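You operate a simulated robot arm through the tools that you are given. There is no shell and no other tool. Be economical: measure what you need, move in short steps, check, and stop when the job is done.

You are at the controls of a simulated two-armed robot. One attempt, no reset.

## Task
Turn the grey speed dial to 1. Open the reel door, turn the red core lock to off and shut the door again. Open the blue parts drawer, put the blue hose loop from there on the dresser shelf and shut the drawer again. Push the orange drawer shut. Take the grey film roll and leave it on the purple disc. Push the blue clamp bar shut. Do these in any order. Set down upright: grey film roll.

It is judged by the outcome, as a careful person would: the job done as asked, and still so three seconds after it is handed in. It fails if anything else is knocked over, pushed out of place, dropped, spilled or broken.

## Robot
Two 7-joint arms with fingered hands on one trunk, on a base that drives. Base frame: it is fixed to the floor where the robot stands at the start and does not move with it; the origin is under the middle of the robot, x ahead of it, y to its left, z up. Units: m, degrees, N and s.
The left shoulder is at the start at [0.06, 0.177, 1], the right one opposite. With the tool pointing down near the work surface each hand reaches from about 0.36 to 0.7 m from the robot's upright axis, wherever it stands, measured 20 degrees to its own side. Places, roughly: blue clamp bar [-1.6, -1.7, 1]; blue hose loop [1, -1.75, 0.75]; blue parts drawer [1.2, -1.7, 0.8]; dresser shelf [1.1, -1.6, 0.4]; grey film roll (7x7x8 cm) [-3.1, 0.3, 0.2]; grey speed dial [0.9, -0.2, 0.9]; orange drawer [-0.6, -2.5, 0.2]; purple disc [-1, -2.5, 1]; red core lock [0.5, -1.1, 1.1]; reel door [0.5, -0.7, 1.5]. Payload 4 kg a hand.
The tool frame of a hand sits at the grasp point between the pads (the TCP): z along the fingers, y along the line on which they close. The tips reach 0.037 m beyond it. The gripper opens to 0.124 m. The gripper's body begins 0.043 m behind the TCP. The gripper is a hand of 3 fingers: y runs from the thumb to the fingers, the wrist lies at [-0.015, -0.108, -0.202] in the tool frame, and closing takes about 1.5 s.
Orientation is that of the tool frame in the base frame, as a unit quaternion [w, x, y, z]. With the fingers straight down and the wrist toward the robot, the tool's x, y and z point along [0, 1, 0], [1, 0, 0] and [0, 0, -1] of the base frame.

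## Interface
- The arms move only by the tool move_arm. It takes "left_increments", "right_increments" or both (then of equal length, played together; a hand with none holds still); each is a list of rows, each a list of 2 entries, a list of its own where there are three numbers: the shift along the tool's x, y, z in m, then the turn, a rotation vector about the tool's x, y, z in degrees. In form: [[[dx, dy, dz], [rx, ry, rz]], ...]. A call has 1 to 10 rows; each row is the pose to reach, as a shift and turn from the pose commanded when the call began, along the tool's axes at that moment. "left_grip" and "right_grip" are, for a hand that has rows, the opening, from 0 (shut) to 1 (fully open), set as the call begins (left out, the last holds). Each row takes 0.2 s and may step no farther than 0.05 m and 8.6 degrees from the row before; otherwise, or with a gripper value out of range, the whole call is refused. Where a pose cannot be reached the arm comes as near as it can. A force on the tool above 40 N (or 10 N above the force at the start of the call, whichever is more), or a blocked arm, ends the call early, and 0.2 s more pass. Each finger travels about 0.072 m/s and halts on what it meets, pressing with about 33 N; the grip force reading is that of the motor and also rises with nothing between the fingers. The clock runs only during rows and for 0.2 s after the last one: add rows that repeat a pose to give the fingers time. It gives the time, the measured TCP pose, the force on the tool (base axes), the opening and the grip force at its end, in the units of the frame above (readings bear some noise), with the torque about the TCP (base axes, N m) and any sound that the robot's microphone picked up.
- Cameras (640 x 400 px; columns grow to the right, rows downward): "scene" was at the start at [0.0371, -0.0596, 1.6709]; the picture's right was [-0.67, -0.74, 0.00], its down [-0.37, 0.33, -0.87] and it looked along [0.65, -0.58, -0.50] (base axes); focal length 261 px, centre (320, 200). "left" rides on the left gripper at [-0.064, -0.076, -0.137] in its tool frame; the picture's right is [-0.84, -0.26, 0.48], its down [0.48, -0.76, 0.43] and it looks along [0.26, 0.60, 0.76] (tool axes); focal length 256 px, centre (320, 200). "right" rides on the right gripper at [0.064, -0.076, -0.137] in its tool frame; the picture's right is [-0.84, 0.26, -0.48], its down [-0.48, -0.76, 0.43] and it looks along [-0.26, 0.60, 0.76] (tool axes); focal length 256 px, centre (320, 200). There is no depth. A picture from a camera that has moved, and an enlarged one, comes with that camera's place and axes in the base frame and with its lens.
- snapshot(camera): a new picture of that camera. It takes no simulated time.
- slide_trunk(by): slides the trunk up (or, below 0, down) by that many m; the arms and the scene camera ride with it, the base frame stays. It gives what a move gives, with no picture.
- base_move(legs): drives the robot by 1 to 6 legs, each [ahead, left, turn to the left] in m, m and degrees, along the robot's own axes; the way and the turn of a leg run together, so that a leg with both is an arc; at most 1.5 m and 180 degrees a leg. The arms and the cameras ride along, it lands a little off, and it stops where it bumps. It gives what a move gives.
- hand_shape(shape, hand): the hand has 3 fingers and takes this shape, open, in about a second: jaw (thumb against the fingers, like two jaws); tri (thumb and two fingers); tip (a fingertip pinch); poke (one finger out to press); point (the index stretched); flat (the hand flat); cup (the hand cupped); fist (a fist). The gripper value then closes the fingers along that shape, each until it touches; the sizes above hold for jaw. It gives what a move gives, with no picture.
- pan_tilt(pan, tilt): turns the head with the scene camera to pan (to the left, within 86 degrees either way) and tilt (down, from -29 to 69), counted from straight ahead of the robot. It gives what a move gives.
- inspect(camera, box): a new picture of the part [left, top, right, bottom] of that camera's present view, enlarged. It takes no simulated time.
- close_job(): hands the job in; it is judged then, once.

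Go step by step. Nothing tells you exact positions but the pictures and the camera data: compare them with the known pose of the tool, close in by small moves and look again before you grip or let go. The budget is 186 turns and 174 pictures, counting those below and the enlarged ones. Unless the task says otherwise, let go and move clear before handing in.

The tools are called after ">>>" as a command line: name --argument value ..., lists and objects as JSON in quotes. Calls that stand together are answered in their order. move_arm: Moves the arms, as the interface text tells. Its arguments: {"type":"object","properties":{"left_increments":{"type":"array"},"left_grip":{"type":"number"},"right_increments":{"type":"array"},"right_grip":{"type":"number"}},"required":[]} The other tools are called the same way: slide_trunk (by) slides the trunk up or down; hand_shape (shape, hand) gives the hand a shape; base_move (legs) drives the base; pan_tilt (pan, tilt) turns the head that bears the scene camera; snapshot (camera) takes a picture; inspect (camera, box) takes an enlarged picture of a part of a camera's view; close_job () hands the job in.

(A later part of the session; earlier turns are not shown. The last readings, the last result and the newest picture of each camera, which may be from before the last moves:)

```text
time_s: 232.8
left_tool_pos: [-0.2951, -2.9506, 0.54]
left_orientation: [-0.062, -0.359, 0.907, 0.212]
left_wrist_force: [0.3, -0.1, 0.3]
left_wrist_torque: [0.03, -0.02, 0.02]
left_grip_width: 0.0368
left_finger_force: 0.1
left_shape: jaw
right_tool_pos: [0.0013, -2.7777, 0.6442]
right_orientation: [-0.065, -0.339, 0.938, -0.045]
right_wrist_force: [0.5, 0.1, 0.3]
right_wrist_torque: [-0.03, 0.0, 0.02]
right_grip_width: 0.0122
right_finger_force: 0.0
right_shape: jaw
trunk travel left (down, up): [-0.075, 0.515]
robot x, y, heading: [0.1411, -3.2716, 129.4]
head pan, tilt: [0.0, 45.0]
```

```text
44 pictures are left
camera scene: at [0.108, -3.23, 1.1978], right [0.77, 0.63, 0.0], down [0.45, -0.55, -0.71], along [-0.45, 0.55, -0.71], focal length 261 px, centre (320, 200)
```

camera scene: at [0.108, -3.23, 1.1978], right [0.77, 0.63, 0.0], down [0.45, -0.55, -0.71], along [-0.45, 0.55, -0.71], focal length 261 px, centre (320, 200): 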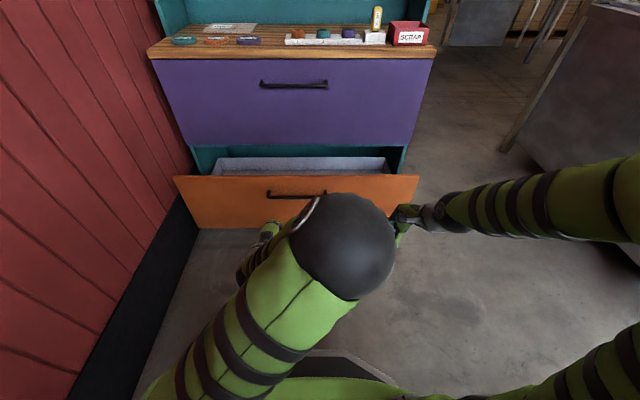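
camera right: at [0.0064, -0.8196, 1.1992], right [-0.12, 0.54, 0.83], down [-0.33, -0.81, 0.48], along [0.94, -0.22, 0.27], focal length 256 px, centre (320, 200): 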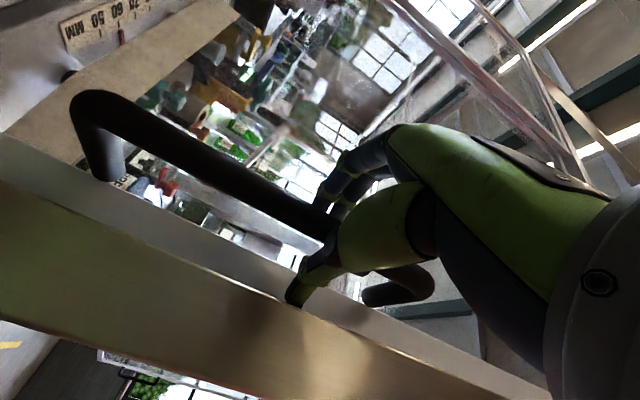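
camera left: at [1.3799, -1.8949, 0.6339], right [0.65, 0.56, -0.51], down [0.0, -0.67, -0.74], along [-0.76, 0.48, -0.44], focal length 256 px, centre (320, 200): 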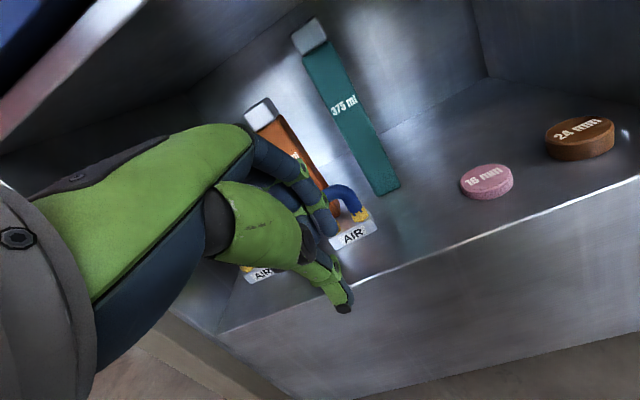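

The left hand is lined up with the orange drawer's middle. Lower it to drawer height with fingers closed, pull the right hand back, then push by driving forward.

>>> move_arm --left_increments '[[[0, -0.014, 0.031], [0, 0, 0]], [[0, -0.028, 0.062], [0, 0, 0]], [[0, -0.042, 0.093], [0, 0, 0]], [[0, -0.056, 0.124], [0, 0, 0]], [[0, -0.07, 0.153], [0, 0, 0]], [[0, -0.07, 0.153], [0, 0, 0]]]' --right_increments '[[[-0.01, -0.03, -0.01], [0, 0, 0]], [[-0.02, -0.06, -0.02], [0, 0, 0]], [[-0.03, -0.09, -0.03], [0, 0, 0]], [[-0.04, -0.12, -0.04], [0, 0, 0]], [[-0.05, -0.15, -0.05], [0, 0, 0]], [[-0.05, -0.15, -0.05], [0, 0, 0]]]' --left_grip 0.05

>>> base_move --legs '[[0.3, 0, 0]]'

>>> snapshot --camera "scene"

```text
time_s: 234.2
left_tool_pos: [-0.2924, -2.9425, 0.3723]
left_orientation: [-0.061, -0.357, 0.908, 0.212]
left_wrist_force: [0.2, -0.2, 0.1]
left_wrist_torque: [0.03, -0.01, 0.06]
left_grip_width: 0.0065
left_finger_force: 0.0
left_shape: jaw
right_tool_pos: [0.1312, -2.826, 0.721]
right_orientation: [-0.065, -0.339, 0.937, -0.045]
right_wrist_force: [-1.1, 0.5, 0.4]
right_wrist_torque: [0.03, 0.03, 0.0]
right_grip_width: 0.0123
right_finger_force: 0.0
right_shape: jaw
right hand out of reach, approached as far as the arm can: row 3, 4, 5, 6
trunk travel left (down, up): [-0.075, 0.515]
robot x, y, heading: [0.1394, -3.2687, 129.3]
head pan, tilt: [0.0, 45.0]
```

```text
time_s: 236.2
left_tool_pos: [-0.4786, -2.7026, 0.3719]
left_orientation: [-0.06, -0.353, 0.909, 0.213]
left_wrist_force: [-0.7, -0.9, 0.6]
left_wrist_torque: [0.03, 0.01, 0.0]
left_grip_width: 0.0063
left_finger_force: 0.1
left_shape: jaw
right_tool_pos: [-0.0546, -2.5902, 0.7205]
right_orientation: [-0.066, -0.334, 0.939, -0.046]
right_wrist_force: [-0.8, 0.9, 0.2]
right_wrist_torque: [0.04, 0.04, 0.0]
right_grip_width: 0.0123
right_finger_force: 0.1
right_shape: jaw
trunk travel left (down, up): [-0.075, 0.515]
robot x, y, heading: [-0.046, -3.033, 128.7]
head pan, tilt: [0.0, 45.0]
```

```text
43 pictures are left
camera scene: at [-0.0822, -2.994, 1.1978], right [0.78, 0.62, 0.0], down [0.44, -0.55, -0.71], along [-0.44, 0.55, -0.71], focal length 261 px, centre (320, 200)
```

scene: 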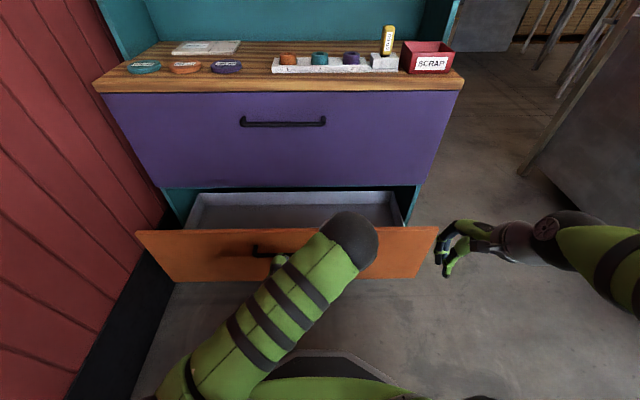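

>>> base_move --legs '[[0.22, 0, 0]]'

>>> snapshot --camera "scene"

```text
time_s: 237.9
left_tool_pos: [-0.6165, -2.5247, 0.3716]
left_orientation: [-0.059, -0.35, 0.91, 0.213]
left_wrist_force: [1.5, -0.4, 0.7]
left_wrist_torque: [0.02, 0.02, -0.06]
left_grip_width: 0.0062
left_finger_force: 0.1
left_shape: jaw
right_tool_pos: [-0.1918, -2.4158, 0.7203]
right_orientation: [-0.066, -0.332, 0.94, -0.044]
right_wrist_force: [-0.7, 0.0, 0.4]
right_wrist_torque: [0.03, -0.04, 0.01]
right_grip_width: 0.0122
right_finger_force: 0.1
right_shape: jaw
trunk travel left (down, up): [-0.075, 0.515]
robot x, y, heading: [-0.1902, -2.8582, 128.4]
head pan, tilt: [0.0, 45.0]
```

```text
42 pictures are left
camera scene: at [-0.2212, -2.8189, 1.1978], right [0.78, 0.62, 0.0], down [0.44, -0.55, -0.71], along [-0.44, 0.55, -0.71], focal length 261 px, centre (320, 200)
```

scene: 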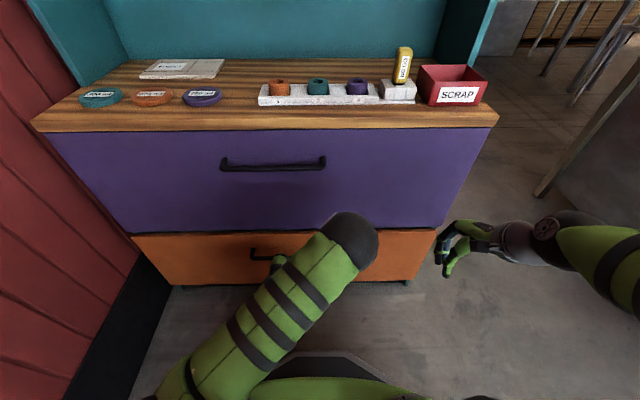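

>>> move_arm --left_increments '[[[0, 0.018, 0.008], [0, 0, 0]], [[0, 0.036, 0.016], [0, 0, 0]], [[0, 0.055, 0.025], [0, 0, 0]], [[0, 0.073, 0.033], [0, 0, 0]], [[0, 0.09, 0.041], [0, 0, 0]]]'

>>> inspect --camera "scene" --box '[40, 50, 500, 300]'

```text
time_s: 238.4
left_tool_pos: [-0.6231, -2.5169, 0.3726]
left_orientation: [-0.06, -0.35, 0.911, 0.209]
left_wrist_force: [20.4, -19.3, 16.0]
left_wrist_torque: [0.33, 0.19, -0.14]
left_grip_width: 0.0051
left_finger_force: 0.0
left_shape: jaw
right_tool_pos: [-0.1905, -2.4163, 0.7208]
right_orientation: [-0.065, -0.332, 0.94, -0.044]
right_wrist_force: [-0.4, 0.3, -0.2]
right_wrist_torque: [0.05, -0.02, -0.03]
right_grip_width: 0.0123
right_finger_force: 0.2
right_shape: jaw
trunk travel left (down, up): [-0.075, 0.515]
robot x, y, heading: [-0.1894, -2.8594, 128.4]
head pan, tilt: [0.0, 45.0]
stopped in row 2 (left hand): the force on the tool passed its limit at 51 N (the readings are from after the stop); the commanded pose is now the measured one
```

```text
1.39 times, centred on (270, 175) of scene
camera zoom: at [-0.2195, -2.8205, 1.1982], right [0.78, 0.62, 0.0], down [0.44, -0.55, -0.71], along [-0.44, 0.55, -0.71], focal length 363 px, centre (390, 235)
```

zoom: 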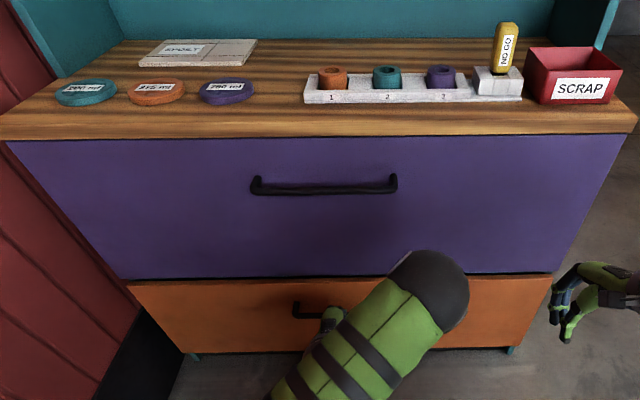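

The orange drawer is against its stop. Now retreat, raise the trunk, bring the hands forward to stay narrow, and drive back through the gap to the front side.

>>> base_move --legs '[[-0.45, 0, 0.6]]'

>>> slide_trunk --by 0.45

>>> move_arm --left_increments '[[[0, 0.017, -0.036], [0, 0, 0]], [[0, 0.034, -0.072], [0, 0, 0]], [[0, 0.05, -0.11], [0, 0, 0]], [[0, 0.067, -0.145], [0, 0, 0]], [[0, 0.084, -0.18], [0, 0, 0]], [[0, 0.1, -0.22], [0, 0, 0]]]' --right_increments '[[[0.02, 0.035, 0], [0, 0, 0]], [[0.04, 0.07, 0], [0, 0, 0]], [[0.06, 0.105, 0], [0, 0, 0]], [[0.08, 0.14, 0], [0, 0, 0]], [[0.1, 0.175, 0], [0, 0, 0]], [[0.12, 0.2, 0], [0, 0, 0]]]'

>>> base_move --legs '[[0, -0.9, 0], [1.0, 0, 0]]'

>>> pan_tilt --pan 0 --tilt 30

>>> snapshot --camera "scene"

```text
time_s: 241.1
left_tool_pos: [-0.352, -2.8673, 0.372]
left_orientation: [-0.06, -0.357, 0.908, 0.21]
left_wrist_force: [0.3, -0.6, 0.3]
left_wrist_torque: [-0.04, 0.02, -0.02]
left_grip_width: 0.0065
left_finger_force: 0.1
left_shape: jaw
right_tool_pos: [0.0805, -2.7608, 0.7207]
right_orientation: [-0.066, -0.339, 0.938, -0.045]
right_wrist_force: [-0.1, 0.4, -0.4]
right_wrist_torque: [0.02, 0.0, -0.02]
right_grip_width: 0.0124
right_finger_force: 0.0
right_shape: jaw
trunk travel left (down, up): [-0.075, 0.515]
robot x, y, heading: [0.0898, -3.2071, 129.3]
head pan, tilt: [0.0, 45.0]
```

```text
refused: 0.45 is not a number from -0.4 to 0.4
```

```text
time_s: 242.4
left_tool_pos: [-0.3568, -2.877, 0.6135]
left_orientation: [-0.061, -0.357, 0.908, 0.21]
left_wrist_force: [0.0, -1.0, -0.4]
left_wrist_torque: [-0.02, -0.03, 0.02]
left_grip_width: 0.0064
left_finger_force: 0.0
left_shape: jaw
right_tool_pos: [-0.1404, -2.6832, 0.7318]
right_orientation: [-0.065, -0.338, 0.938, -0.045]
right_wrist_force: [0.1, 0.5, 0.3]
right_wrist_torque: [-0.02, 0.01, -0.01]
right_grip_width: 0.0123
right_finger_force: 0.1
right_shape: jaw
trunk travel left (down, up): [-0.075, 0.515]
robot x, y, heading: [0.0862, -3.2045, 129.0]
head pan, tilt: [0.0, 45.0]
```

```text
time_s: 252.0
left_tool_pos: [-0.304, -1.5416, 0.6126]
left_orientation: [-0.061, -0.361, 0.907, 0.21]
left_wrist_force: [-0.1, 0.6, 0.8]
left_wrist_torque: [0.0, 0.0, -0.01]
left_grip_width: 0.0061
left_finger_force: 0.2
left_shape: jaw
right_tool_pos: [-0.0887, -1.3453, 0.7329]
right_orientation: [-0.065, -0.344, 0.936, -0.045]
right_wrist_force: [-0.5, -0.1, -0.9]
right_wrist_torque: [-0.01, -0.02, 0.02]
right_grip_width: 0.0121
right_finger_force: 0.1
right_shape: jaw
trunk travel left (down, up): [-0.075, 0.515]
robot x, y, heading: [0.1509, -1.8649, 129.9]
head pan, tilt: [0.0, 45.0]
```

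```text
time_s: 252.7
left_tool_pos: [-0.3026, -1.5418, 0.6126]
left_orientation: [-0.06, -0.36, 0.907, 0.21]
left_wrist_force: [-0.6, 0.1, 0.3]
left_wrist_torque: [-0.02, 0.01, -0.02]
left_grip_width: 0.0064
left_finger_force: 0.0
left_shape: jaw
right_tool_pos: [-0.0877, -1.3455, 0.7315]
right_orientation: [-0.065, -0.343, 0.936, -0.046]
right_wrist_force: [0.3, 0.0, 0.2]
right_wrist_torque: [0.01, 0.01, -0.01]
right_grip_width: 0.012
right_finger_force: 0.1
right_shape: jaw
trunk travel left (down, up): [-0.075, 0.515]
robot x, y, heading: [0.1466, -1.8611, 129.4]
head pan, tilt: [0.0, 30.0]
```

```text
40 pictures are left
camera scene: at [0.1071, -1.8177, 1.2204], right [0.77, 0.64, 0.0], down [0.32, -0.38, -0.87], along [-0.55, 0.67, -0.5], focal length 261 px, centre (320, 200)
```

scene: 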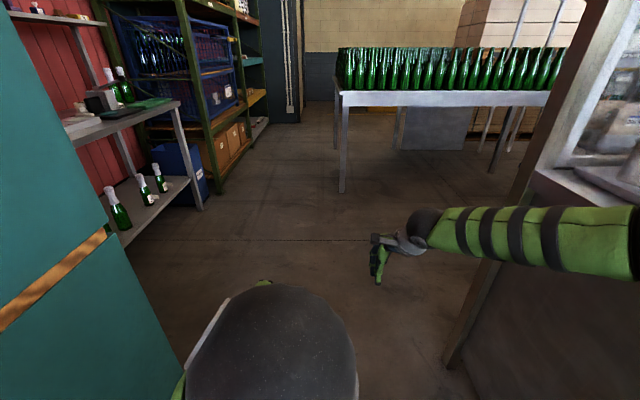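

>>> base_move --legs '[[1.2, 0.02, -0.7], [0, 0, 90]]'

>>> slide_trunk --by 0.4

>>> snapshot --camera "scene"

```text
time_s: 262.5
left_tool_pos: [-0.9357, -1.4359, 0.613]
left_orientation: [0.193, 0.9, -0.377, -0.104]
left_wrist_force: [-0.3, -0.5, 0.1]
left_wrist_torque: [0.02, 0.0, 0.01]
left_grip_width: 0.0062
left_finger_force: 0.1
left_shape: jaw
right_tool_pos: [-1.1355, -1.2239, 0.7312]
right_orientation: [0.013, 0.908, -0.41, 0.079]
right_wrist_force: [0.4, 0.4, -0.9]
right_wrist_torque: [0.0, -0.01, 0.0]
right_grip_width: 0.0123
right_finger_force: 0.0
right_shape: jaw
trunk travel left (down, up): [-0.075, 0.515]
robot x, y, heading: [-0.6217, -0.9822, -139.0]
head pan, tilt: [0.0, 30.0]
```

```text
time_s: 266.4
left_tool_pos: [-0.9355, -1.4355, 1.0127]
left_orientation: [0.193, 0.9, -0.378, -0.104]
left_wrist_force: [0.1, 0.4, 0.4]
left_wrist_torque: [-0.03, 0.0, -0.01]
left_grip_width: 0.0062
left_finger_force: 0.1
left_shape: jaw
right_tool_pos: [-1.135, -1.2243, 1.1324]
right_orientation: [0.013, 0.909, -0.41, 0.079]
right_wrist_force: [-0.2, 0.3, 0.1]
right_wrist_torque: [-0.02, -0.01, 0.0]
right_grip_width: 0.0123
right_finger_force: 0.1
right_shape: jaw
trunk travel left (down, up): [-0.475, 0.115]
robot x, y, heading: [-0.6246, -0.9831, -138.9]
head pan, tilt: [0.0, 30.0]
```

```text
39 pictures are left
camera scene: at [-0.6668, -1.0189, 1.6204], right [-0.65, 0.76, 0.0], down [0.38, 0.33, -0.87], along [-0.65, -0.57, -0.5], focal length 261 px, centre (320, 200)
```

scene: 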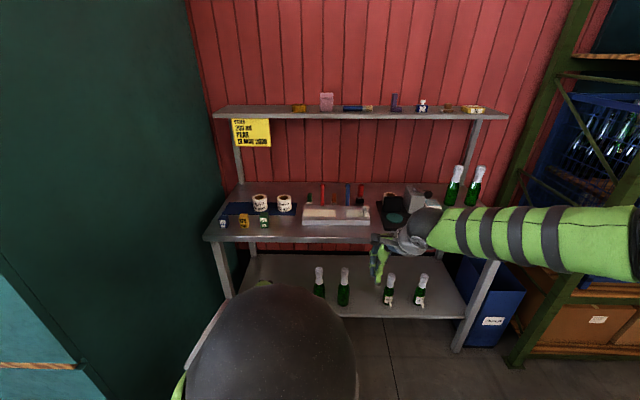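

Facing the wall bench. Zooming in to find the blue clamp bar.

>>> inspect --camera "scene" --box '[205, 165, 435, 260]'

```text
2.78 times, centred on (320, 212) of scene
camera zoom: at [-0.6668, -1.0189, 1.6204], right [-0.65, 0.76, 0.0], down [0.38, 0.33, -0.87], along [-0.65, -0.57, -0.5], focal length 727 px, centre (320, 165)
```

zoom: 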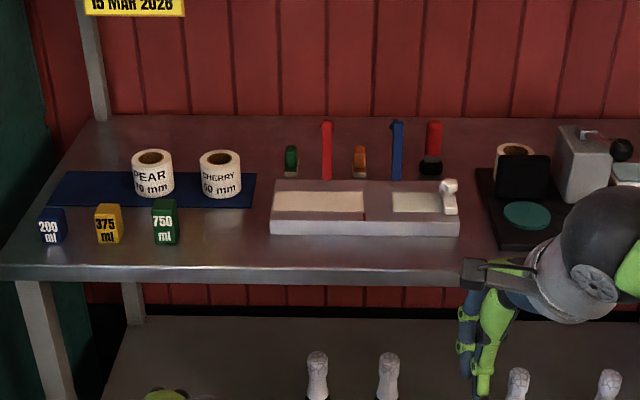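

The blue bar stands upright at the rear of the white splice block; it must fold down over it. Raising both hands, then approaching the bench.

>>> move_arm --left_increments '[[[0, -0.01, -0.04], [0, 0, 0]], [[0, -0.03, -0.08], [0, 0, 0]], [[0, -0.06, -0.11], [0, 0, 0]], [[0, -0.09, -0.14], [0, 0, 0]], [[0, -0.12, -0.17], [0, 0, 0]]]' --right_increments '[[[0, 0, -0.025], [0, 0, 0]], [[0, 0, -0.05], [0, 0, 0]], [[0, 0, -0.075], [0, 0, 0]], [[0, 0, -0.1], [0, 0, 0]], [[0, 0, -0.12], [0, 0, 0]]]' --right_grip 0.4

>>> base_move --legs '[[0.45, 0, 0]]'

>>> pan_tilt --pan 0 --tilt 45

>>> snapshot --camera "scene"

>>> snapshot --camera "right"

```text
time_s: 267.6
left_tool_pos: [-0.869, -1.3156, 1.1822]
left_orientation: [0.193, 0.901, -0.376, -0.102]
left_wrist_force: [-0.3, 0.7, -0.1]
left_wrist_torque: [0.01, 0.06, -0.03]
left_grip_width: 0.0063
left_finger_force: 0.1
left_shape: jaw
left hand out of reach, approached as far as the arm can: row 1, 2, 3, 4, 5
right_tool_pos: [-1.1487, -1.2128, 1.2505]
right_orientation: [0.014, 0.909, -0.41, 0.078]
right_wrist_force: [-0.4, 0.1, -0.1]
right_wrist_torque: [0.02, 0.01, -0.04]
right_grip_width: 0.0491
right_finger_force: 0.0
right_shape: jaw
trunk travel left (down, up): [-0.475, 0.115]
robot x, y, heading: [-0.6193, -0.9771, -138.9]
head pan, tilt: [0.0, 30.0]
```

```text
time_s: 270.3
left_tool_pos: [-1.211, -1.613, 1.1813]
left_orientation: [0.192, 0.901, -0.375, -0.102]
left_wrist_force: [-0.5, -0.8, -0.3]
left_wrist_torque: [0.0, 0.02, 0.02]
left_grip_width: 0.0063
left_finger_force: 0.1
left_shape: jaw
right_tool_pos: [-1.4917, -1.5127, 1.2492]
right_orientation: [0.012, 0.91, -0.408, 0.078]
right_wrist_force: [0.7, 0.3, -0.6]
right_wrist_torque: [-0.01, 0.0, 0.04]
right_grip_width: 0.0493
right_finger_force: 0.2
right_shape: jaw
trunk travel left (down, up): [-0.475, 0.115]
robot x, y, heading: [-0.961, -1.2789, -139.1]
head pan, tilt: [0.0, 30.0]
```

```text
time_s: 271.1
left_tool_pos: [-1.2097, -1.6119, 1.1805]
left_orientation: [0.192, 0.9, -0.377, -0.103]
left_wrist_force: [-0.9, -0.6, 0.8]
left_wrist_torque: [0.01, 0.0, 0.01]
left_grip_width: 0.0062
left_finger_force: 0.0
left_shape: jaw
right_tool_pos: [-1.4914, -1.5131, 1.2501]
right_orientation: [0.014, 0.909, -0.409, 0.078]
right_wrist_force: [-0.7, 0.5, 0.1]
right_wrist_torque: [-0.02, -0.01, -0.02]
right_grip_width: 0.0491
right_finger_force: 0.0
right_shape: jaw
trunk travel left (down, up): [-0.475, 0.115]
robot x, y, heading: [-0.9634, -1.2764, -139.0]
head pan, tilt: [0.0, 45.0]
```

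```text
37 pictures are left
camera scene: at [-1.0007, -1.3095, 1.5979], right [-0.66, 0.75, 0.0], down [0.53, 0.46, -0.71], along [-0.53, -0.47, -0.71], focal length 261 px, centre (320, 200)
```

scene: 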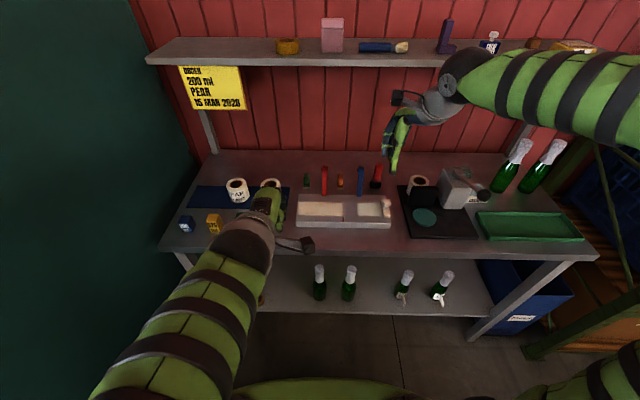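

```text
36 pictures are left
camera right: at [-1.411, -1.4963, 1.3981], right [-0.8, 0.49, 0.34], down [0.31, 0.83, -0.47], along [-0.51, -0.27, -0.81], focal length 256 px, centre (320, 200)
```

right: 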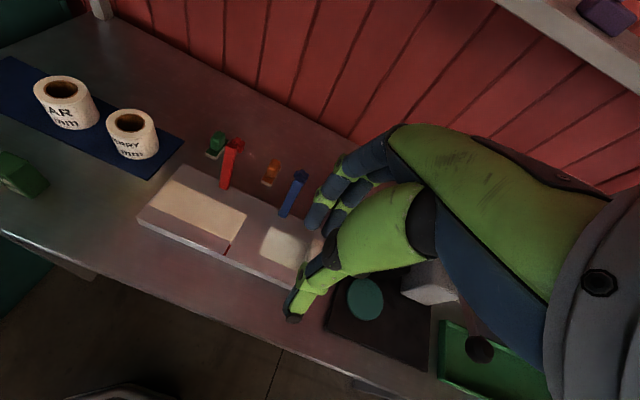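

>>> inspect --camera "right" --box '[200, 120, 330, 270]'

>>> inspect --camera "scene" --box '[285, 150, 413, 240]'

```text
2.67 times, centred on (265, 195) of right
camera zoom: at [-1.411, -1.4963, 1.3981], right [-0.8, 0.49, 0.34], down [0.31, 0.83, -0.47], along [-0.51, -0.27, -0.81], focal length 683 px, centre (467, 213)
```

zoom: 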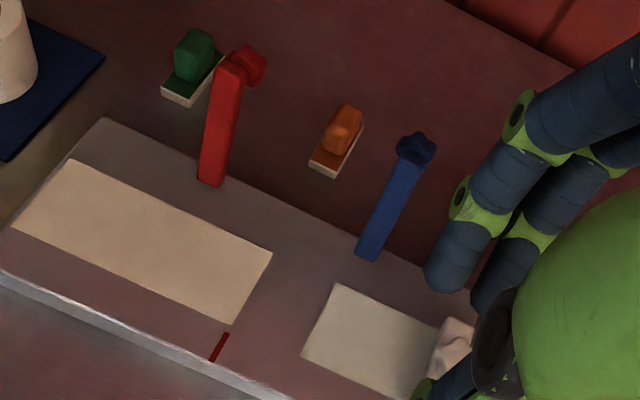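

```text
4.44 times, centred on (349, 195) of scene
camera zoom: at [-1.0007, -1.3095, 1.5979], right [-0.66, 0.75, 0.0], down [0.53, 0.46, -0.71], along [-0.53, -0.47, -0.71], focal length 1161 px, centre (191, 222)
```

zoom: 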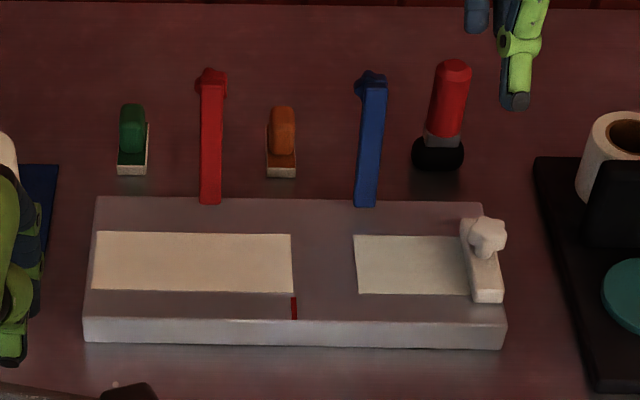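

The blue bar leans slightly back: base about (-1.64, -1.674, 0.88), top (-1.657, -1.694, 1.0). I'll put the right fingers behind it and draw it toward me.

>>> base_move --legs '[[0.12, 0, 0]]'

>>> move_arm --right_increments '[[[0, 0, 0], [-1.1, -4.4, 0.3]], [[0, 0, 0], [-2.2, -8.8, 0.6]]]' --right_grip 0.65

>>> move_arm --right_increments '[[[0.005, 0.01, 0.04], [0, 0, 0]], [[0.01, 0.02, 0.08], [0, 0, 0]], [[0.015, 0.04, 0.12], [0, 0, 0]], [[0.02, 0.06, 0.155], [0, 0, 0]], [[0.025, 0.09, 0.175], [0, 0, 0]], [[0.026, 0.118, 0.18], [0, 0, 0]], [[0.026, 0.118, 0.18], [0, 0, 0]]]'

>>> inspect --camera "scene" --box '[270, 100, 430, 250]'

>>> snapshot --camera "right"

```text
time_s: 272.3
left_tool_pos: [-1.3033, -1.693, 1.1805]
left_orientation: [0.191, 0.901, -0.377, -0.102]
left_wrist_force: [-0.3, -0.9, -0.9]
left_wrist_torque: [0.01, 0.0, 0.0]
left_grip_width: 0.006
left_finger_force: 0.2
left_shape: jaw
right_tool_pos: [-1.5849, -1.5929, 1.2487]
right_orientation: [0.013, 0.909, -0.409, 0.078]
right_wrist_force: [-0.4, 0.0, -0.1]
right_wrist_torque: [0.02, -0.02, 0.02]
right_grip_width: 0.0494
right_finger_force: 0.1
right_shape: jaw
trunk travel left (down, up): [-0.475, 0.115]
robot x, y, heading: [-1.0516, -1.3555, -138.9]
head pan, tilt: [0.0, 45.0]
```

```text
time_s: 272.9
left_tool_pos: [-1.3026, -1.6936, 1.1802]
left_orientation: [0.192, 0.901, -0.376, -0.102]
left_wrist_force: [0.0, -0.4, 0.1]
left_wrist_torque: [-0.01, -0.03, 0.0]
left_grip_width: 0.0064
left_finger_force: 0.2
left_shape: jaw
right_tool_pos: [-1.5826, -1.5914, 1.2493]
right_orientation: [-0.002, 0.91, -0.415, 0.001]
right_wrist_force: [-0.3, 0.6, 0.3]
right_wrist_torque: [-0.01, 0.04, 0.02]
right_grip_width: 0.0804
right_finger_force: 0.0
right_shape: jaw
trunk travel left (down, up): [-0.475, 0.115]
robot x, y, heading: [-1.0566, -1.3568, -138.8]
head pan, tilt: [0.0, 45.0]
```

```text
time_s: 274.5
left_tool_pos: [-1.3005, -1.6925, 1.1821]
left_orientation: [0.193, 0.9, -0.376, -0.103]
left_wrist_force: [-0.3, 0.1, -0.1]
left_wrist_torque: [0.0, 0.01, 0.0]
left_grip_width: 0.0061
left_finger_force: 0.0
left_shape: jaw
right_tool_pos: [-1.6531, -1.6865, 1.0715]
right_orientation: [-0.001, 0.91, -0.416, 0.001]
right_wrist_force: [10.2, 9.0, 4.4]
right_wrist_torque: [0.36, -0.43, 0.04]
right_grip_width: 0.0844
right_finger_force: 0.0
right_shape: jaw
trunk travel left (down, up): [-0.475, 0.115]
robot x, y, heading: [-1.0515, -1.3577, -138.8]
head pan, tilt: [0.0, 45.0]
```

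```text
2.67 times, centred on (350, 175) of scene
camera zoom: at [-1.0906, -1.3879, 1.598], right [-0.66, 0.75, 0.0], down [0.53, 0.46, -0.71], along [-0.53, -0.46, -0.71], focal length 696 px, centre (240, 267)
```

zoom: 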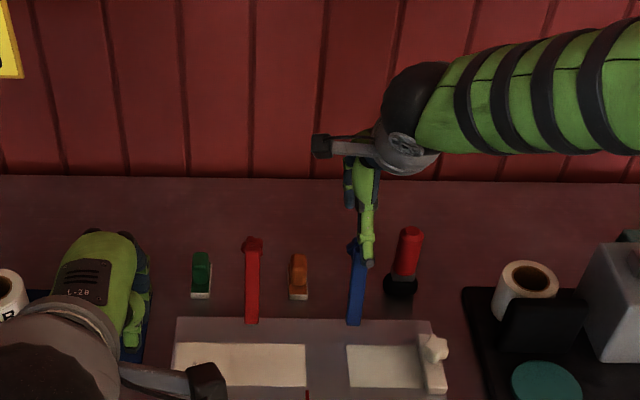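

```text
32 pictures are left
camera right: at [-1.5542, -1.6849, 1.2077], right [-0.74, 0.46, 0.48], down [0.26, 0.86, -0.43], along [-0.62, -0.2, -0.76], focal length 256 px, centre (320, 200)
```

right: 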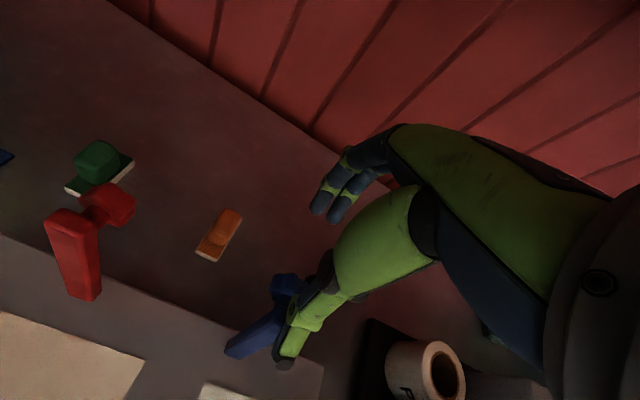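

>>> move_arm --right_increments '[[[0.004, -0.008, 0], [0, 0, 0]], [[0.008, -0.01, 0.02], [0, 0, 0]], [[0.008, -0.01, 0.045], [0, 0, 0]], [[0.008, -0.01, 0.07], [0, 0, 0]]]' --right_grip 0.45

>>> snapshot --camera "right"

```text
time_s: 275.1
left_tool_pos: [-1.3013, -1.6904, 1.1817]
left_orientation: [0.193, 0.901, -0.376, -0.102]
left_wrist_force: [-0.5, -0.2, 1.0]
left_wrist_torque: [0.0, 0.01, -0.01]
left_grip_width: 0.0063
left_finger_force: 0.2
left_shape: jaw
right_tool_pos: [-1.6439, -1.6866, 1.0705]
right_orientation: [0.007, 0.91, -0.415, -0.002]
right_wrist_force: [10.7, 16.3, 25.5]
right_wrist_torque: [1.08, -0.96, 0.13]
right_grip_width: 0.0707
right_finger_force: 0.1
right_shape: jaw
trunk travel left (down, up): [-0.475, 0.115]
robot x, y, heading: [-1.049, -1.3545, -139.2]
head pan, tilt: [0.0, 45.0]
stopped in row 2 (right hand): the force on the tool passed its limit at 50 N (the readings are from after the stop); the commanded pose is now the measured one
```

```text
31 pictures are left
camera right: at [-1.544, -1.6825, 1.2062], right [-0.74, 0.47, 0.48], down [0.25, 0.86, -0.45], along [-0.62, -0.21, -0.75], focal length 256 px, centre (320, 200)
```

right: 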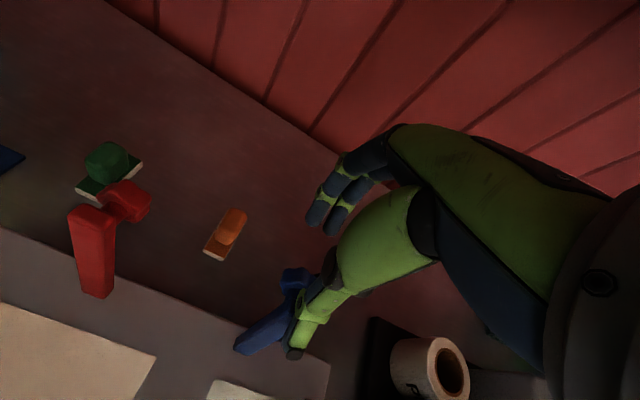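

The fingers are landing on the bar's rear knob with too little room to the wall. I'll lift, close the hand, lean it so the fingertips reach behind, and hook the bar.

>>> move_arm --right_increments '[[[0, -0.01, -0.03], [0, 0, 0]], [[0, -0.01, -0.06], [0, 0, 0]], [[0, -0.01, -0.06], [-7.5, 0, 0]], [[0, 0, -0.06], [-15, 0, 0]], [[0, 0.015, -0.06], [-22.5, 0, 0]], [[-0.003, 0.03, -0.06], [-30, 0, 0]], [[-0.003, 0.043, -0.06], [-30, 0, 0]], [[-0.003, 0.043, -0.06], [-30, 0, 0]]]' --right_grip 0

>>> move_arm --right_increments '[[[0, -0.02, 0.035], [0, 0, 0]], [[0, -0.04, 0.07], [0, 0, 0]], [[0, -0.055, 0.095], [0, 0, 0]], [[0, -0.066, 0.114], [0, 0, 0]]]'

>>> snapshot --camera "right"

>>> inspect --camera "scene" --box '[290, 120, 410, 240]'

```text
time_s: 276.9
left_tool_pos: [-1.3015, -1.6924, 1.1808]
left_orientation: [0.192, 0.901, -0.376, -0.102]
left_wrist_force: [0.0, -0.5, -0.4]
left_wrist_torque: [0.02, 0.01, -0.03]
left_grip_width: 0.0061
left_finger_force: 0.0
left_shape: jaw
right_tool_pos: [-1.6785, -1.7134, 1.1273]
right_orientation: [0.24, 0.877, -0.402, -0.108]
right_wrist_force: [-0.8, -0.3, -0.3]
right_wrist_torque: [0.0, -0.01, -0.02]
right_grip_width: 0.0106
right_finger_force: 33.4
right_shape: jaw
trunk travel left (down, up): [-0.475, 0.115]
robot x, y, heading: [-1.0557, -1.3555, -139.0]
head pan, tilt: [0.0, 45.0]
```

```text
time_s: 277.9
left_tool_pos: [-1.3028, -1.692, 1.1811]
left_orientation: [0.192, 0.9, -0.377, -0.103]
left_wrist_force: [0.0, 0.0, -0.6]
left_wrist_torque: [0.02, 0.05, 0.03]
left_grip_width: 0.0064
left_finger_force: 0.0
left_shape: jaw
right_tool_pos: [-1.6824, -1.7148, 0.993]
right_orientation: [0.24, 0.878, -0.401, -0.107]
right_wrist_force: [-0.1, -1.1, -0.1]
right_wrist_torque: [0.02, -0.01, 0.01]
right_grip_width: 0.0104
right_finger_force: 32.9
right_shape: jaw
trunk travel left (down, up): [-0.475, 0.115]
robot x, y, heading: [-1.0554, -1.3556, -139.1]
head pan, tilt: [0.0, 45.0]
```

```text
30 pictures are left
camera right: at [-1.539, -1.6744, 1.0728], right [-0.53, 0.65, 0.54], down [0.01, 0.65, -0.76], along [-0.85, -0.4, -0.35], focal length 256 px, centre (320, 200)
```

right: 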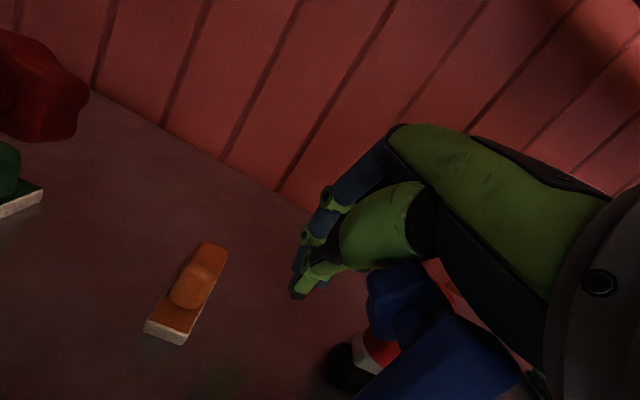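

```text
3.33 times, centred on (350, 180) of scene
camera zoom: at [-1.0926, -1.3892, 1.5979], right [-0.66, 0.75, 0.0], down [0.53, 0.46, -0.71], along [-0.53, -0.46, -0.71], focal length 871 px, centre (220, 267)
```

zoom: 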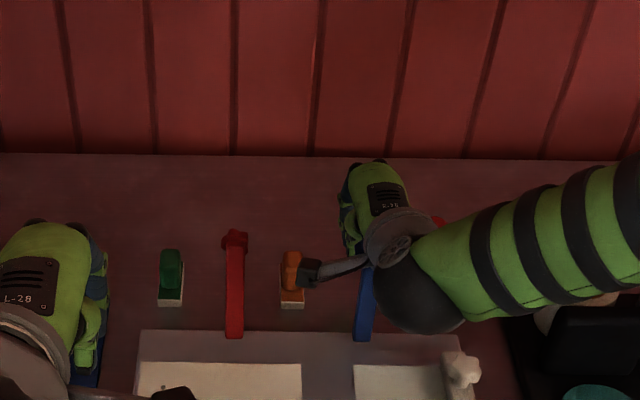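

Fingertips are now behind the bar; drawing it toward me along its arc.

>>> move_arm --right_increments '[[[-0.004, -0.017, -0.01], [0, 0, 0]], [[-0.006, -0.035, -0.02], [0, 0, 0]], [[-0.006, -0.055, -0.026], [0, 0, 0]], [[-0.006, -0.074, -0.031], [0, 0, 0]], [[-0.006, -0.098, -0.031], [0, 0, 0]], [[-0.006, -0.121, -0.03], [0, 0, 0]], [[-0.006, -0.14, -0.027], [0, 0, 0]]]'

>>> inspect --camera "scene" --box '[290, 120, 410, 240]'

```text
time_s: 279.3
left_tool_pos: [-1.3034, -1.6939, 1.1797]
left_orientation: [0.191, 0.901, -0.375, -0.101]
left_wrist_force: [0.3, 1.0, 0.1]
left_wrist_torque: [0.02, -0.02, 0.03]
left_grip_width: 0.0065
left_finger_force: 0.0
left_shape: jaw
right_tool_pos: [-1.599, -1.6373, 0.9659]
right_orientation: [0.251, 0.873, -0.402, -0.115]
right_wrist_force: [-13.8, -14.8, 7.2]
right_wrist_torque: [-0.39, 0.35, -0.06]
right_grip_width: 0.0
right_finger_force: 32.9
right_shape: jaw
trunk travel left (down, up): [-0.475, 0.115]
robot x, y, heading: [-1.0535, -1.3569, -138.8]
head pan, tilt: [0.0, 45.0]
stopped in row 7 (right hand): the force on the tool passed its limit at 48 N (the readings are from after the stop); the commanded pose is now the measured one
```

```text
3.33 times, centred on (350, 180) of scene
camera zoom: at [-1.0933, -1.3907, 1.5977], right [-0.66, 0.75, 0.0], down [0.53, 0.47, -0.71], along [-0.53, -0.46, -0.71], focal length 871 px, centre (220, 267)
```

zoom: 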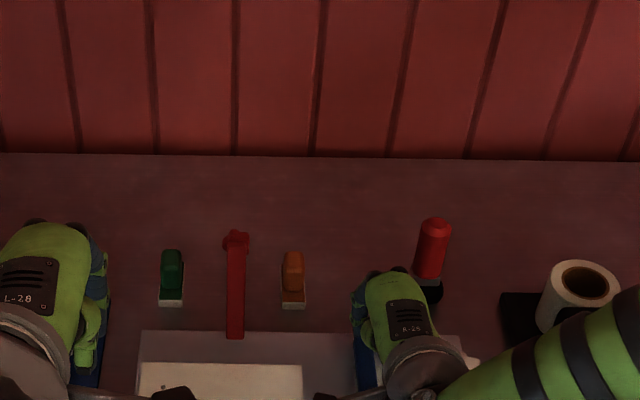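

The bar is tipping forward. Continuing back and down to lay it flat.

>>> move_arm --right_increments '[[[0, 0.0, -0.012], [0, 0, 0]], [[0, -0.015, -0.01], [0, 0, 0]], [[0, -0.03, 0.0], [0, 0, 0]], [[0, -0.045, 0.012], [0, 0, 0]], [[0, -0.058, 0.027], [0, 0, 0]], [[0, -0.068, 0.042], [0, 0, 0]]]'

>>> snapshot --camera "right"

```text
time_s: 279.8
left_tool_pos: [-1.3054, -1.6948, 1.1793]
left_orientation: [0.191, 0.901, -0.375, -0.101]
left_wrist_force: [0.3, -1.0, 0.5]
left_wrist_torque: [-0.01, 0.02, 0.01]
left_grip_width: 0.0063
left_finger_force: 0.1
left_shape: jaw
right_tool_pos: [-1.598, -1.6338, 0.9684]
right_orientation: [0.248, 0.873, -0.404, -0.114]
right_wrist_force: [-18.4, -20.2, -12.0]
right_wrist_torque: [-0.32, 0.42, -0.19]
right_grip_width: 0.0
right_finger_force: 32.7
right_shape: jaw
trunk travel left (down, up): [-0.475, 0.115]
robot x, y, heading: [-1.0545, -1.3579, -138.9]
head pan, tilt: [0.0, 45.0]
stopped in row 2 (right hand): the force on the tool passed its limit at 46 N (the readings are from after the stop); the commanded pose is now the measured one
```

```text
27 pictures are left
camera right: at [-1.4528, -1.5928, 1.0461], right [-0.52, 0.66, 0.54], down [0.01, 0.64, -0.77], along [-0.86, -0.39, -0.33], focal length 256 px, centre (320, 200)
```

right: 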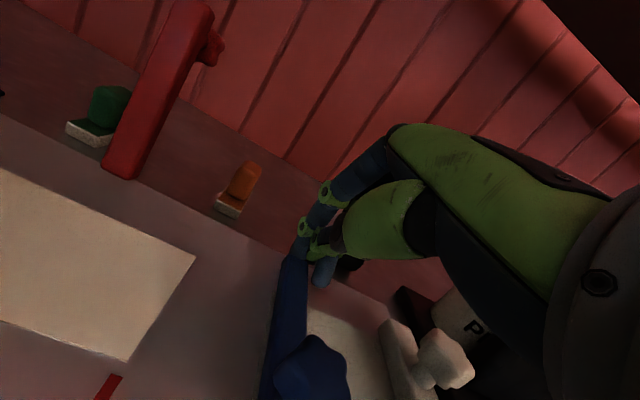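

The bar has swung over and the fingers now only tug at its hinge end. Lifting the hand clear to inspect.

>>> move_arm --right_increments '[[[0, 0.01, 0.002], [0, 0, 0]], [[0, 0.025, -0.025], [0, 0, 0]], [[0, 0.04, -0.06], [0, 0, 0]], [[0, 0.055, -0.1], [0, 0, 0]], [[-0.03, 0.05, -0.13], [0, 0, 0]], [[-0.07, 0.03, -0.15], [0, 0, 0]], [[-0.11, 0.01, -0.16], [0, 0, 0]]]'

>>> inspect --camera "scene" --box '[270, 150, 430, 270]'

```text
time_s: 281.4
left_tool_pos: [-1.3045, -1.6944, 1.1812]
left_orientation: [0.192, 0.901, -0.376, -0.101]
left_wrist_force: [-0.2, -1.1, 0.8]
left_wrist_torque: [-0.03, -0.02, -0.03]
left_grip_width: 0.0063
left_finger_force: 0.0
left_shape: jaw
right_tool_pos: [-1.6179, -1.5097, 1.1214]
right_orientation: [0.248, 0.874, -0.403, -0.113]
right_wrist_force: [-1.0, 0.6, 0.2]
right_wrist_torque: [-0.03, 0.0, 0.01]
right_grip_width: 0.0001
right_finger_force: 32.9
right_shape: jaw
right hand out of reach, approached as far as the arm can: row 7
trunk travel left (down, up): [-0.475, 0.115]
robot x, y, heading: [-1.055, -1.3549, -138.9]
head pan, tilt: [0.0, 45.0]
```

```text
3.33 times, centred on (350, 210) of scene
camera zoom: at [-1.0938, -1.3892, 1.5978], right [-0.66, 0.75, 0.0], down [0.53, 0.46, -0.71], along [-0.53, -0.46, -0.71], focal length 871 px, centre (220, 167)
```

zoom: 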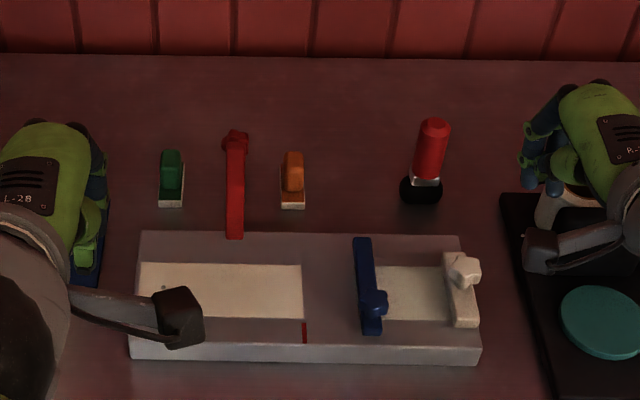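

The blue bar lies across the block like the white one. I'll press its knob lightly to be sure it's fully shut.

>>> move_arm --right_increments '[[[0.035, 0, 0], [0, 0, 0]], [[0.07, 0, 0], [0, 0, 0]], [[0.105, -0.005, 0.01], [0, 0, 0]], [[0.105, -0.025, 0.045], [0, 0, 0]], [[0.105, -0.045, 0.08], [0, 0, 0]], [[0.105, -0.065, 0.115], [0, 0, 0]], [[0.105, -0.08, 0.142], [0, 0, 0]], [[0.105, -0.093, 0.165], [0, 0, 0]], [[0.105, -0.1, 0.178], [0, 0, 0]]]'

>>> inspect --camera "scene" --box '[270, 150, 430, 270]'

```text
time_s: 282.9
left_tool_pos: [-1.3027, -1.6933, 1.1825]
left_orientation: [0.192, 0.901, -0.376, -0.102]
left_wrist_force: [0.1, 0.0, -0.5]
left_wrist_torque: [0.01, 0.0, 0.0]
left_grip_width: 0.0066
left_finger_force: 0.0
left_shape: jaw
right_tool_pos: [-1.5627, -1.6086, 0.9798]
right_orientation: [0.262, 0.87, -0.402, -0.117]
right_wrist_force: [2.5, 3.6, 16.3]
right_wrist_torque: [-0.13, 0.12, -0.01]
right_grip_width: 0.0
right_finger_force: 33.1
right_shape: jaw
right hand out of reach, approached as far as the arm can: row 4, 5, 6, 7
trunk travel left (down, up): [-0.475, 0.115]
robot x, y, heading: [-1.0548, -1.3549, -139.2]
head pan, tilt: [0.0, 45.0]
stopped in row 7 (right hand): the force on the tool passed its limit at 62 N (the readings are from after the stop); the commanded pose is now the measured one
```

```text
3.33 times, centred on (350, 210) of scene
camera zoom: at [-1.0921, -1.3893, 1.5982], right [-0.66, 0.75, 0.0], down [0.53, 0.46, -0.71], along [-0.53, -0.46, -0.71], focal length 871 px, centre (220, 167)
```

zoom: 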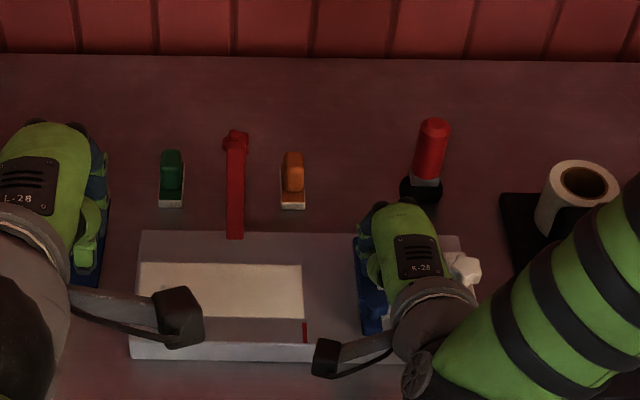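

Clamp bar is firmly shut. Lifting away, backing off and turning toward where the film roll should be.

>>> move_arm --right_increments '[[[0, 0.015, -0.03], [0, 0, 0]], [[0, 0.03, -0.07], [0, 0, 0]], [[0, 0.05, -0.11], [0, 0, 0]], [[0, 0.07, -0.15], [0, 0, 0]], [[0, 0.06, -0.19], [0, 0, 0]], [[0, 0.04, -0.22], [0, 0, 0]]]'

>>> base_move --legs '[[-0.45, 0, 0], [0, 0, -92]]'

>>> pan_tilt --pan 20 --tilt 30

>>> snapshot --camera "scene"

```text
time_s: 284.3
left_tool_pos: [-1.3028, -1.6924, 1.1811]
left_orientation: [0.191, 0.901, -0.376, -0.103]
left_wrist_force: [-0.3, -0.1, 1.0]
left_wrist_torque: [0.01, -0.01, 0.01]
left_grip_width: 0.0063
left_finger_force: 0.1
left_shape: jaw
right_tool_pos: [-1.5007, -1.5598, 1.1933]
right_orientation: [0.257, 0.871, -0.402, -0.117]
right_wrist_force: [1.1, 0.2, -0.3]
right_wrist_torque: [0.0, -0.03, 0.0]
right_grip_width: 0.0001
right_finger_force: 32.8
right_shape: jaw
right hand out of reach, approached as far as the arm can: row 1, 2, 6
trunk travel left (down, up): [-0.475, 0.115]
robot x, y, heading: [-1.0496, -1.3586, -139.0]
head pan, tilt: [0.0, 45.0]
```

```text
time_s: 290.9
left_tool_pos: [-1.0414, -0.8003, 1.181]
left_orientation: [-0.06, -0.352, 0.911, 0.209]
left_wrist_force: [-0.1, -0.2, -0.7]
left_wrist_torque: [-0.03, 0.05, -0.02]
left_grip_width: 0.0063
left_finger_force: 0.1
left_shape: jaw
right_tool_pos: [-0.9009, -0.6088, 1.1921]
right_orientation: [-0.094, -0.311, 0.907, 0.266]
right_wrist_force: [0.2, -0.5, -0.5]
right_wrist_torque: [-0.01, 0.03, -0.05]
right_grip_width: 0.0
right_finger_force: 33.2
right_shape: jaw
trunk travel left (down, up): [-0.475, 0.115]
robot x, y, heading: [-0.7198, -1.0639, 128.6]
head pan, tilt: [0.0, 45.0]
```

```text
time_s: 291.8
left_tool_pos: [-1.0429, -0.7999, 1.1808]
left_orientation: [-0.059, -0.352, 0.911, 0.209]
left_wrist_force: [0.0, 0.0, 0.3]
left_wrist_torque: [-0.01, 0.01, 0.01]
left_grip_width: 0.0064
left_finger_force: 0.0
left_shape: jaw
right_tool_pos: [-0.9011, -0.6096, 1.1936]
right_orientation: [-0.094, -0.312, 0.907, 0.266]
right_wrist_force: [-0.6, -0.1, 0.4]
right_wrist_torque: [-0.01, 0.0, 0.03]
right_grip_width: 0.0
right_finger_force: 33.3
right_shape: jaw
trunk travel left (down, up): [-0.475, 0.115]
robot x, y, heading: [-0.7148, -1.0638, 128.4]
head pan, tilt: [20.0, 30.0]
```

```text
24 pictures are left
camera scene: at [-0.7754, -1.04, 1.6204], right [0.52, 0.85, 0.0], down [0.43, -0.26, -0.87], along [-0.74, 0.45, -0.5], focal length 261 px, centre (320, 200)
```

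scene: 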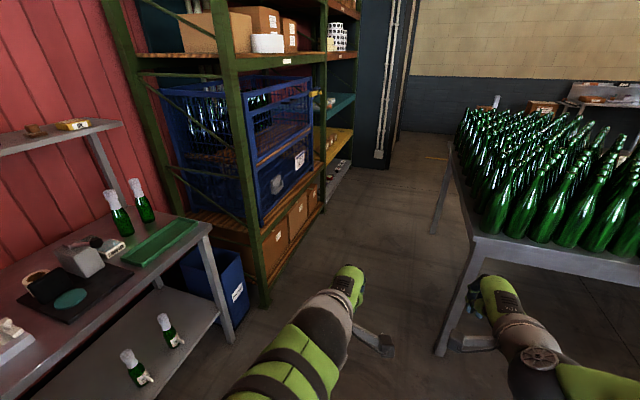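

>>> inspect --camera "scene" --box '[280, 110, 400, 230]'

```text
3.33 times, centred on (340, 170) of scene
camera zoom: at [-0.7754, -1.04, 1.6204], right [0.52, 0.85, 0.0], down [0.43, -0.26, -0.87], along [-0.74, 0.45, -0.5], focal length 871 px, centre (253, 300)
```

zoom: 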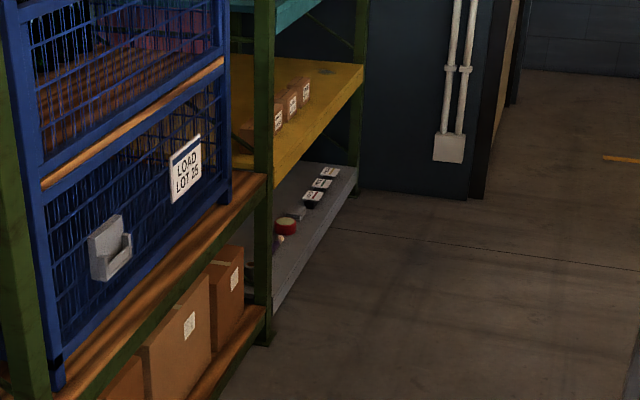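

The roll should be on the bottom grey shelf of the far rack. Driving down the aisle between the rack and the bottle table, then turning to face it.

>>> base_move --legs '[[1.2, 0.24, 0], [1.25, 0, 0]]'

>>> pan_tilt --pan 75 --tilt 45

>>> snapshot --camera "scene"

```text
time_s: 303.9
left_tool_pos: [-2.7666, 0.9593, 1.1809]
left_orientation: [-0.06, -0.356, 0.909, 0.209]
left_wrist_force: [-0.4, 0.4, -0.7]
left_wrist_torque: [-0.01, -0.02, 0.01]
left_grip_width: 0.0062
left_finger_force: 0.0
left_shape: jaw
right_tool_pos: [-2.6271, 1.1541, 1.1915]
right_orientation: [-0.095, -0.317, 0.906, 0.266]
right_wrist_force: [-0.2, -0.2, -0.1]
right_wrist_torque: [0.0, -0.02, 0.01]
right_grip_width: 0.0002
right_finger_force: 33.3
right_shape: jaw
trunk travel left (down, up): [-0.475, 0.115]
robot x, y, heading: [-2.4397, 0.7002, 129.1]
head pan, tilt: [20.0, 30.0]
```

```text
time_s: 305.1
left_tool_pos: [-2.7668, 0.9595, 1.1817]
left_orientation: [-0.061, -0.356, 0.909, 0.209]
left_wrist_force: [0.0, -0.3, 0.2]
left_wrist_torque: [-0.01, -0.02, 0.01]
left_grip_width: 0.0062
left_finger_force: 0.1
left_shape: jaw
right_tool_pos: [-2.6273, 1.1549, 1.192]
right_orientation: [-0.096, -0.317, 0.906, 0.265]
right_wrist_force: [1.2, -0.4, -0.5]
right_wrist_torque: [-0.02, 0.01, -0.01]
right_grip_width: 0.0001
right_finger_force: 33.4
right_shape: jaw
trunk travel left (down, up): [-0.475, 0.115]
robot x, y, heading: [-2.4357, 0.7027, 129.1]
head pan, tilt: [75.0, 45.0]
```

```text
22 pictures are left
camera scene: at [-2.494, 0.6437, 1.5979], right [-0.41, 0.91, 0.0], down [0.65, 0.29, -0.71], along [-0.65, -0.29, -0.71], focal length 261 px, centre (320, 200)
```

scene: 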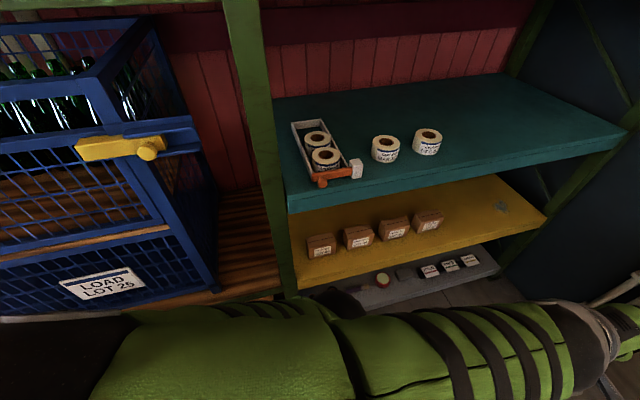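

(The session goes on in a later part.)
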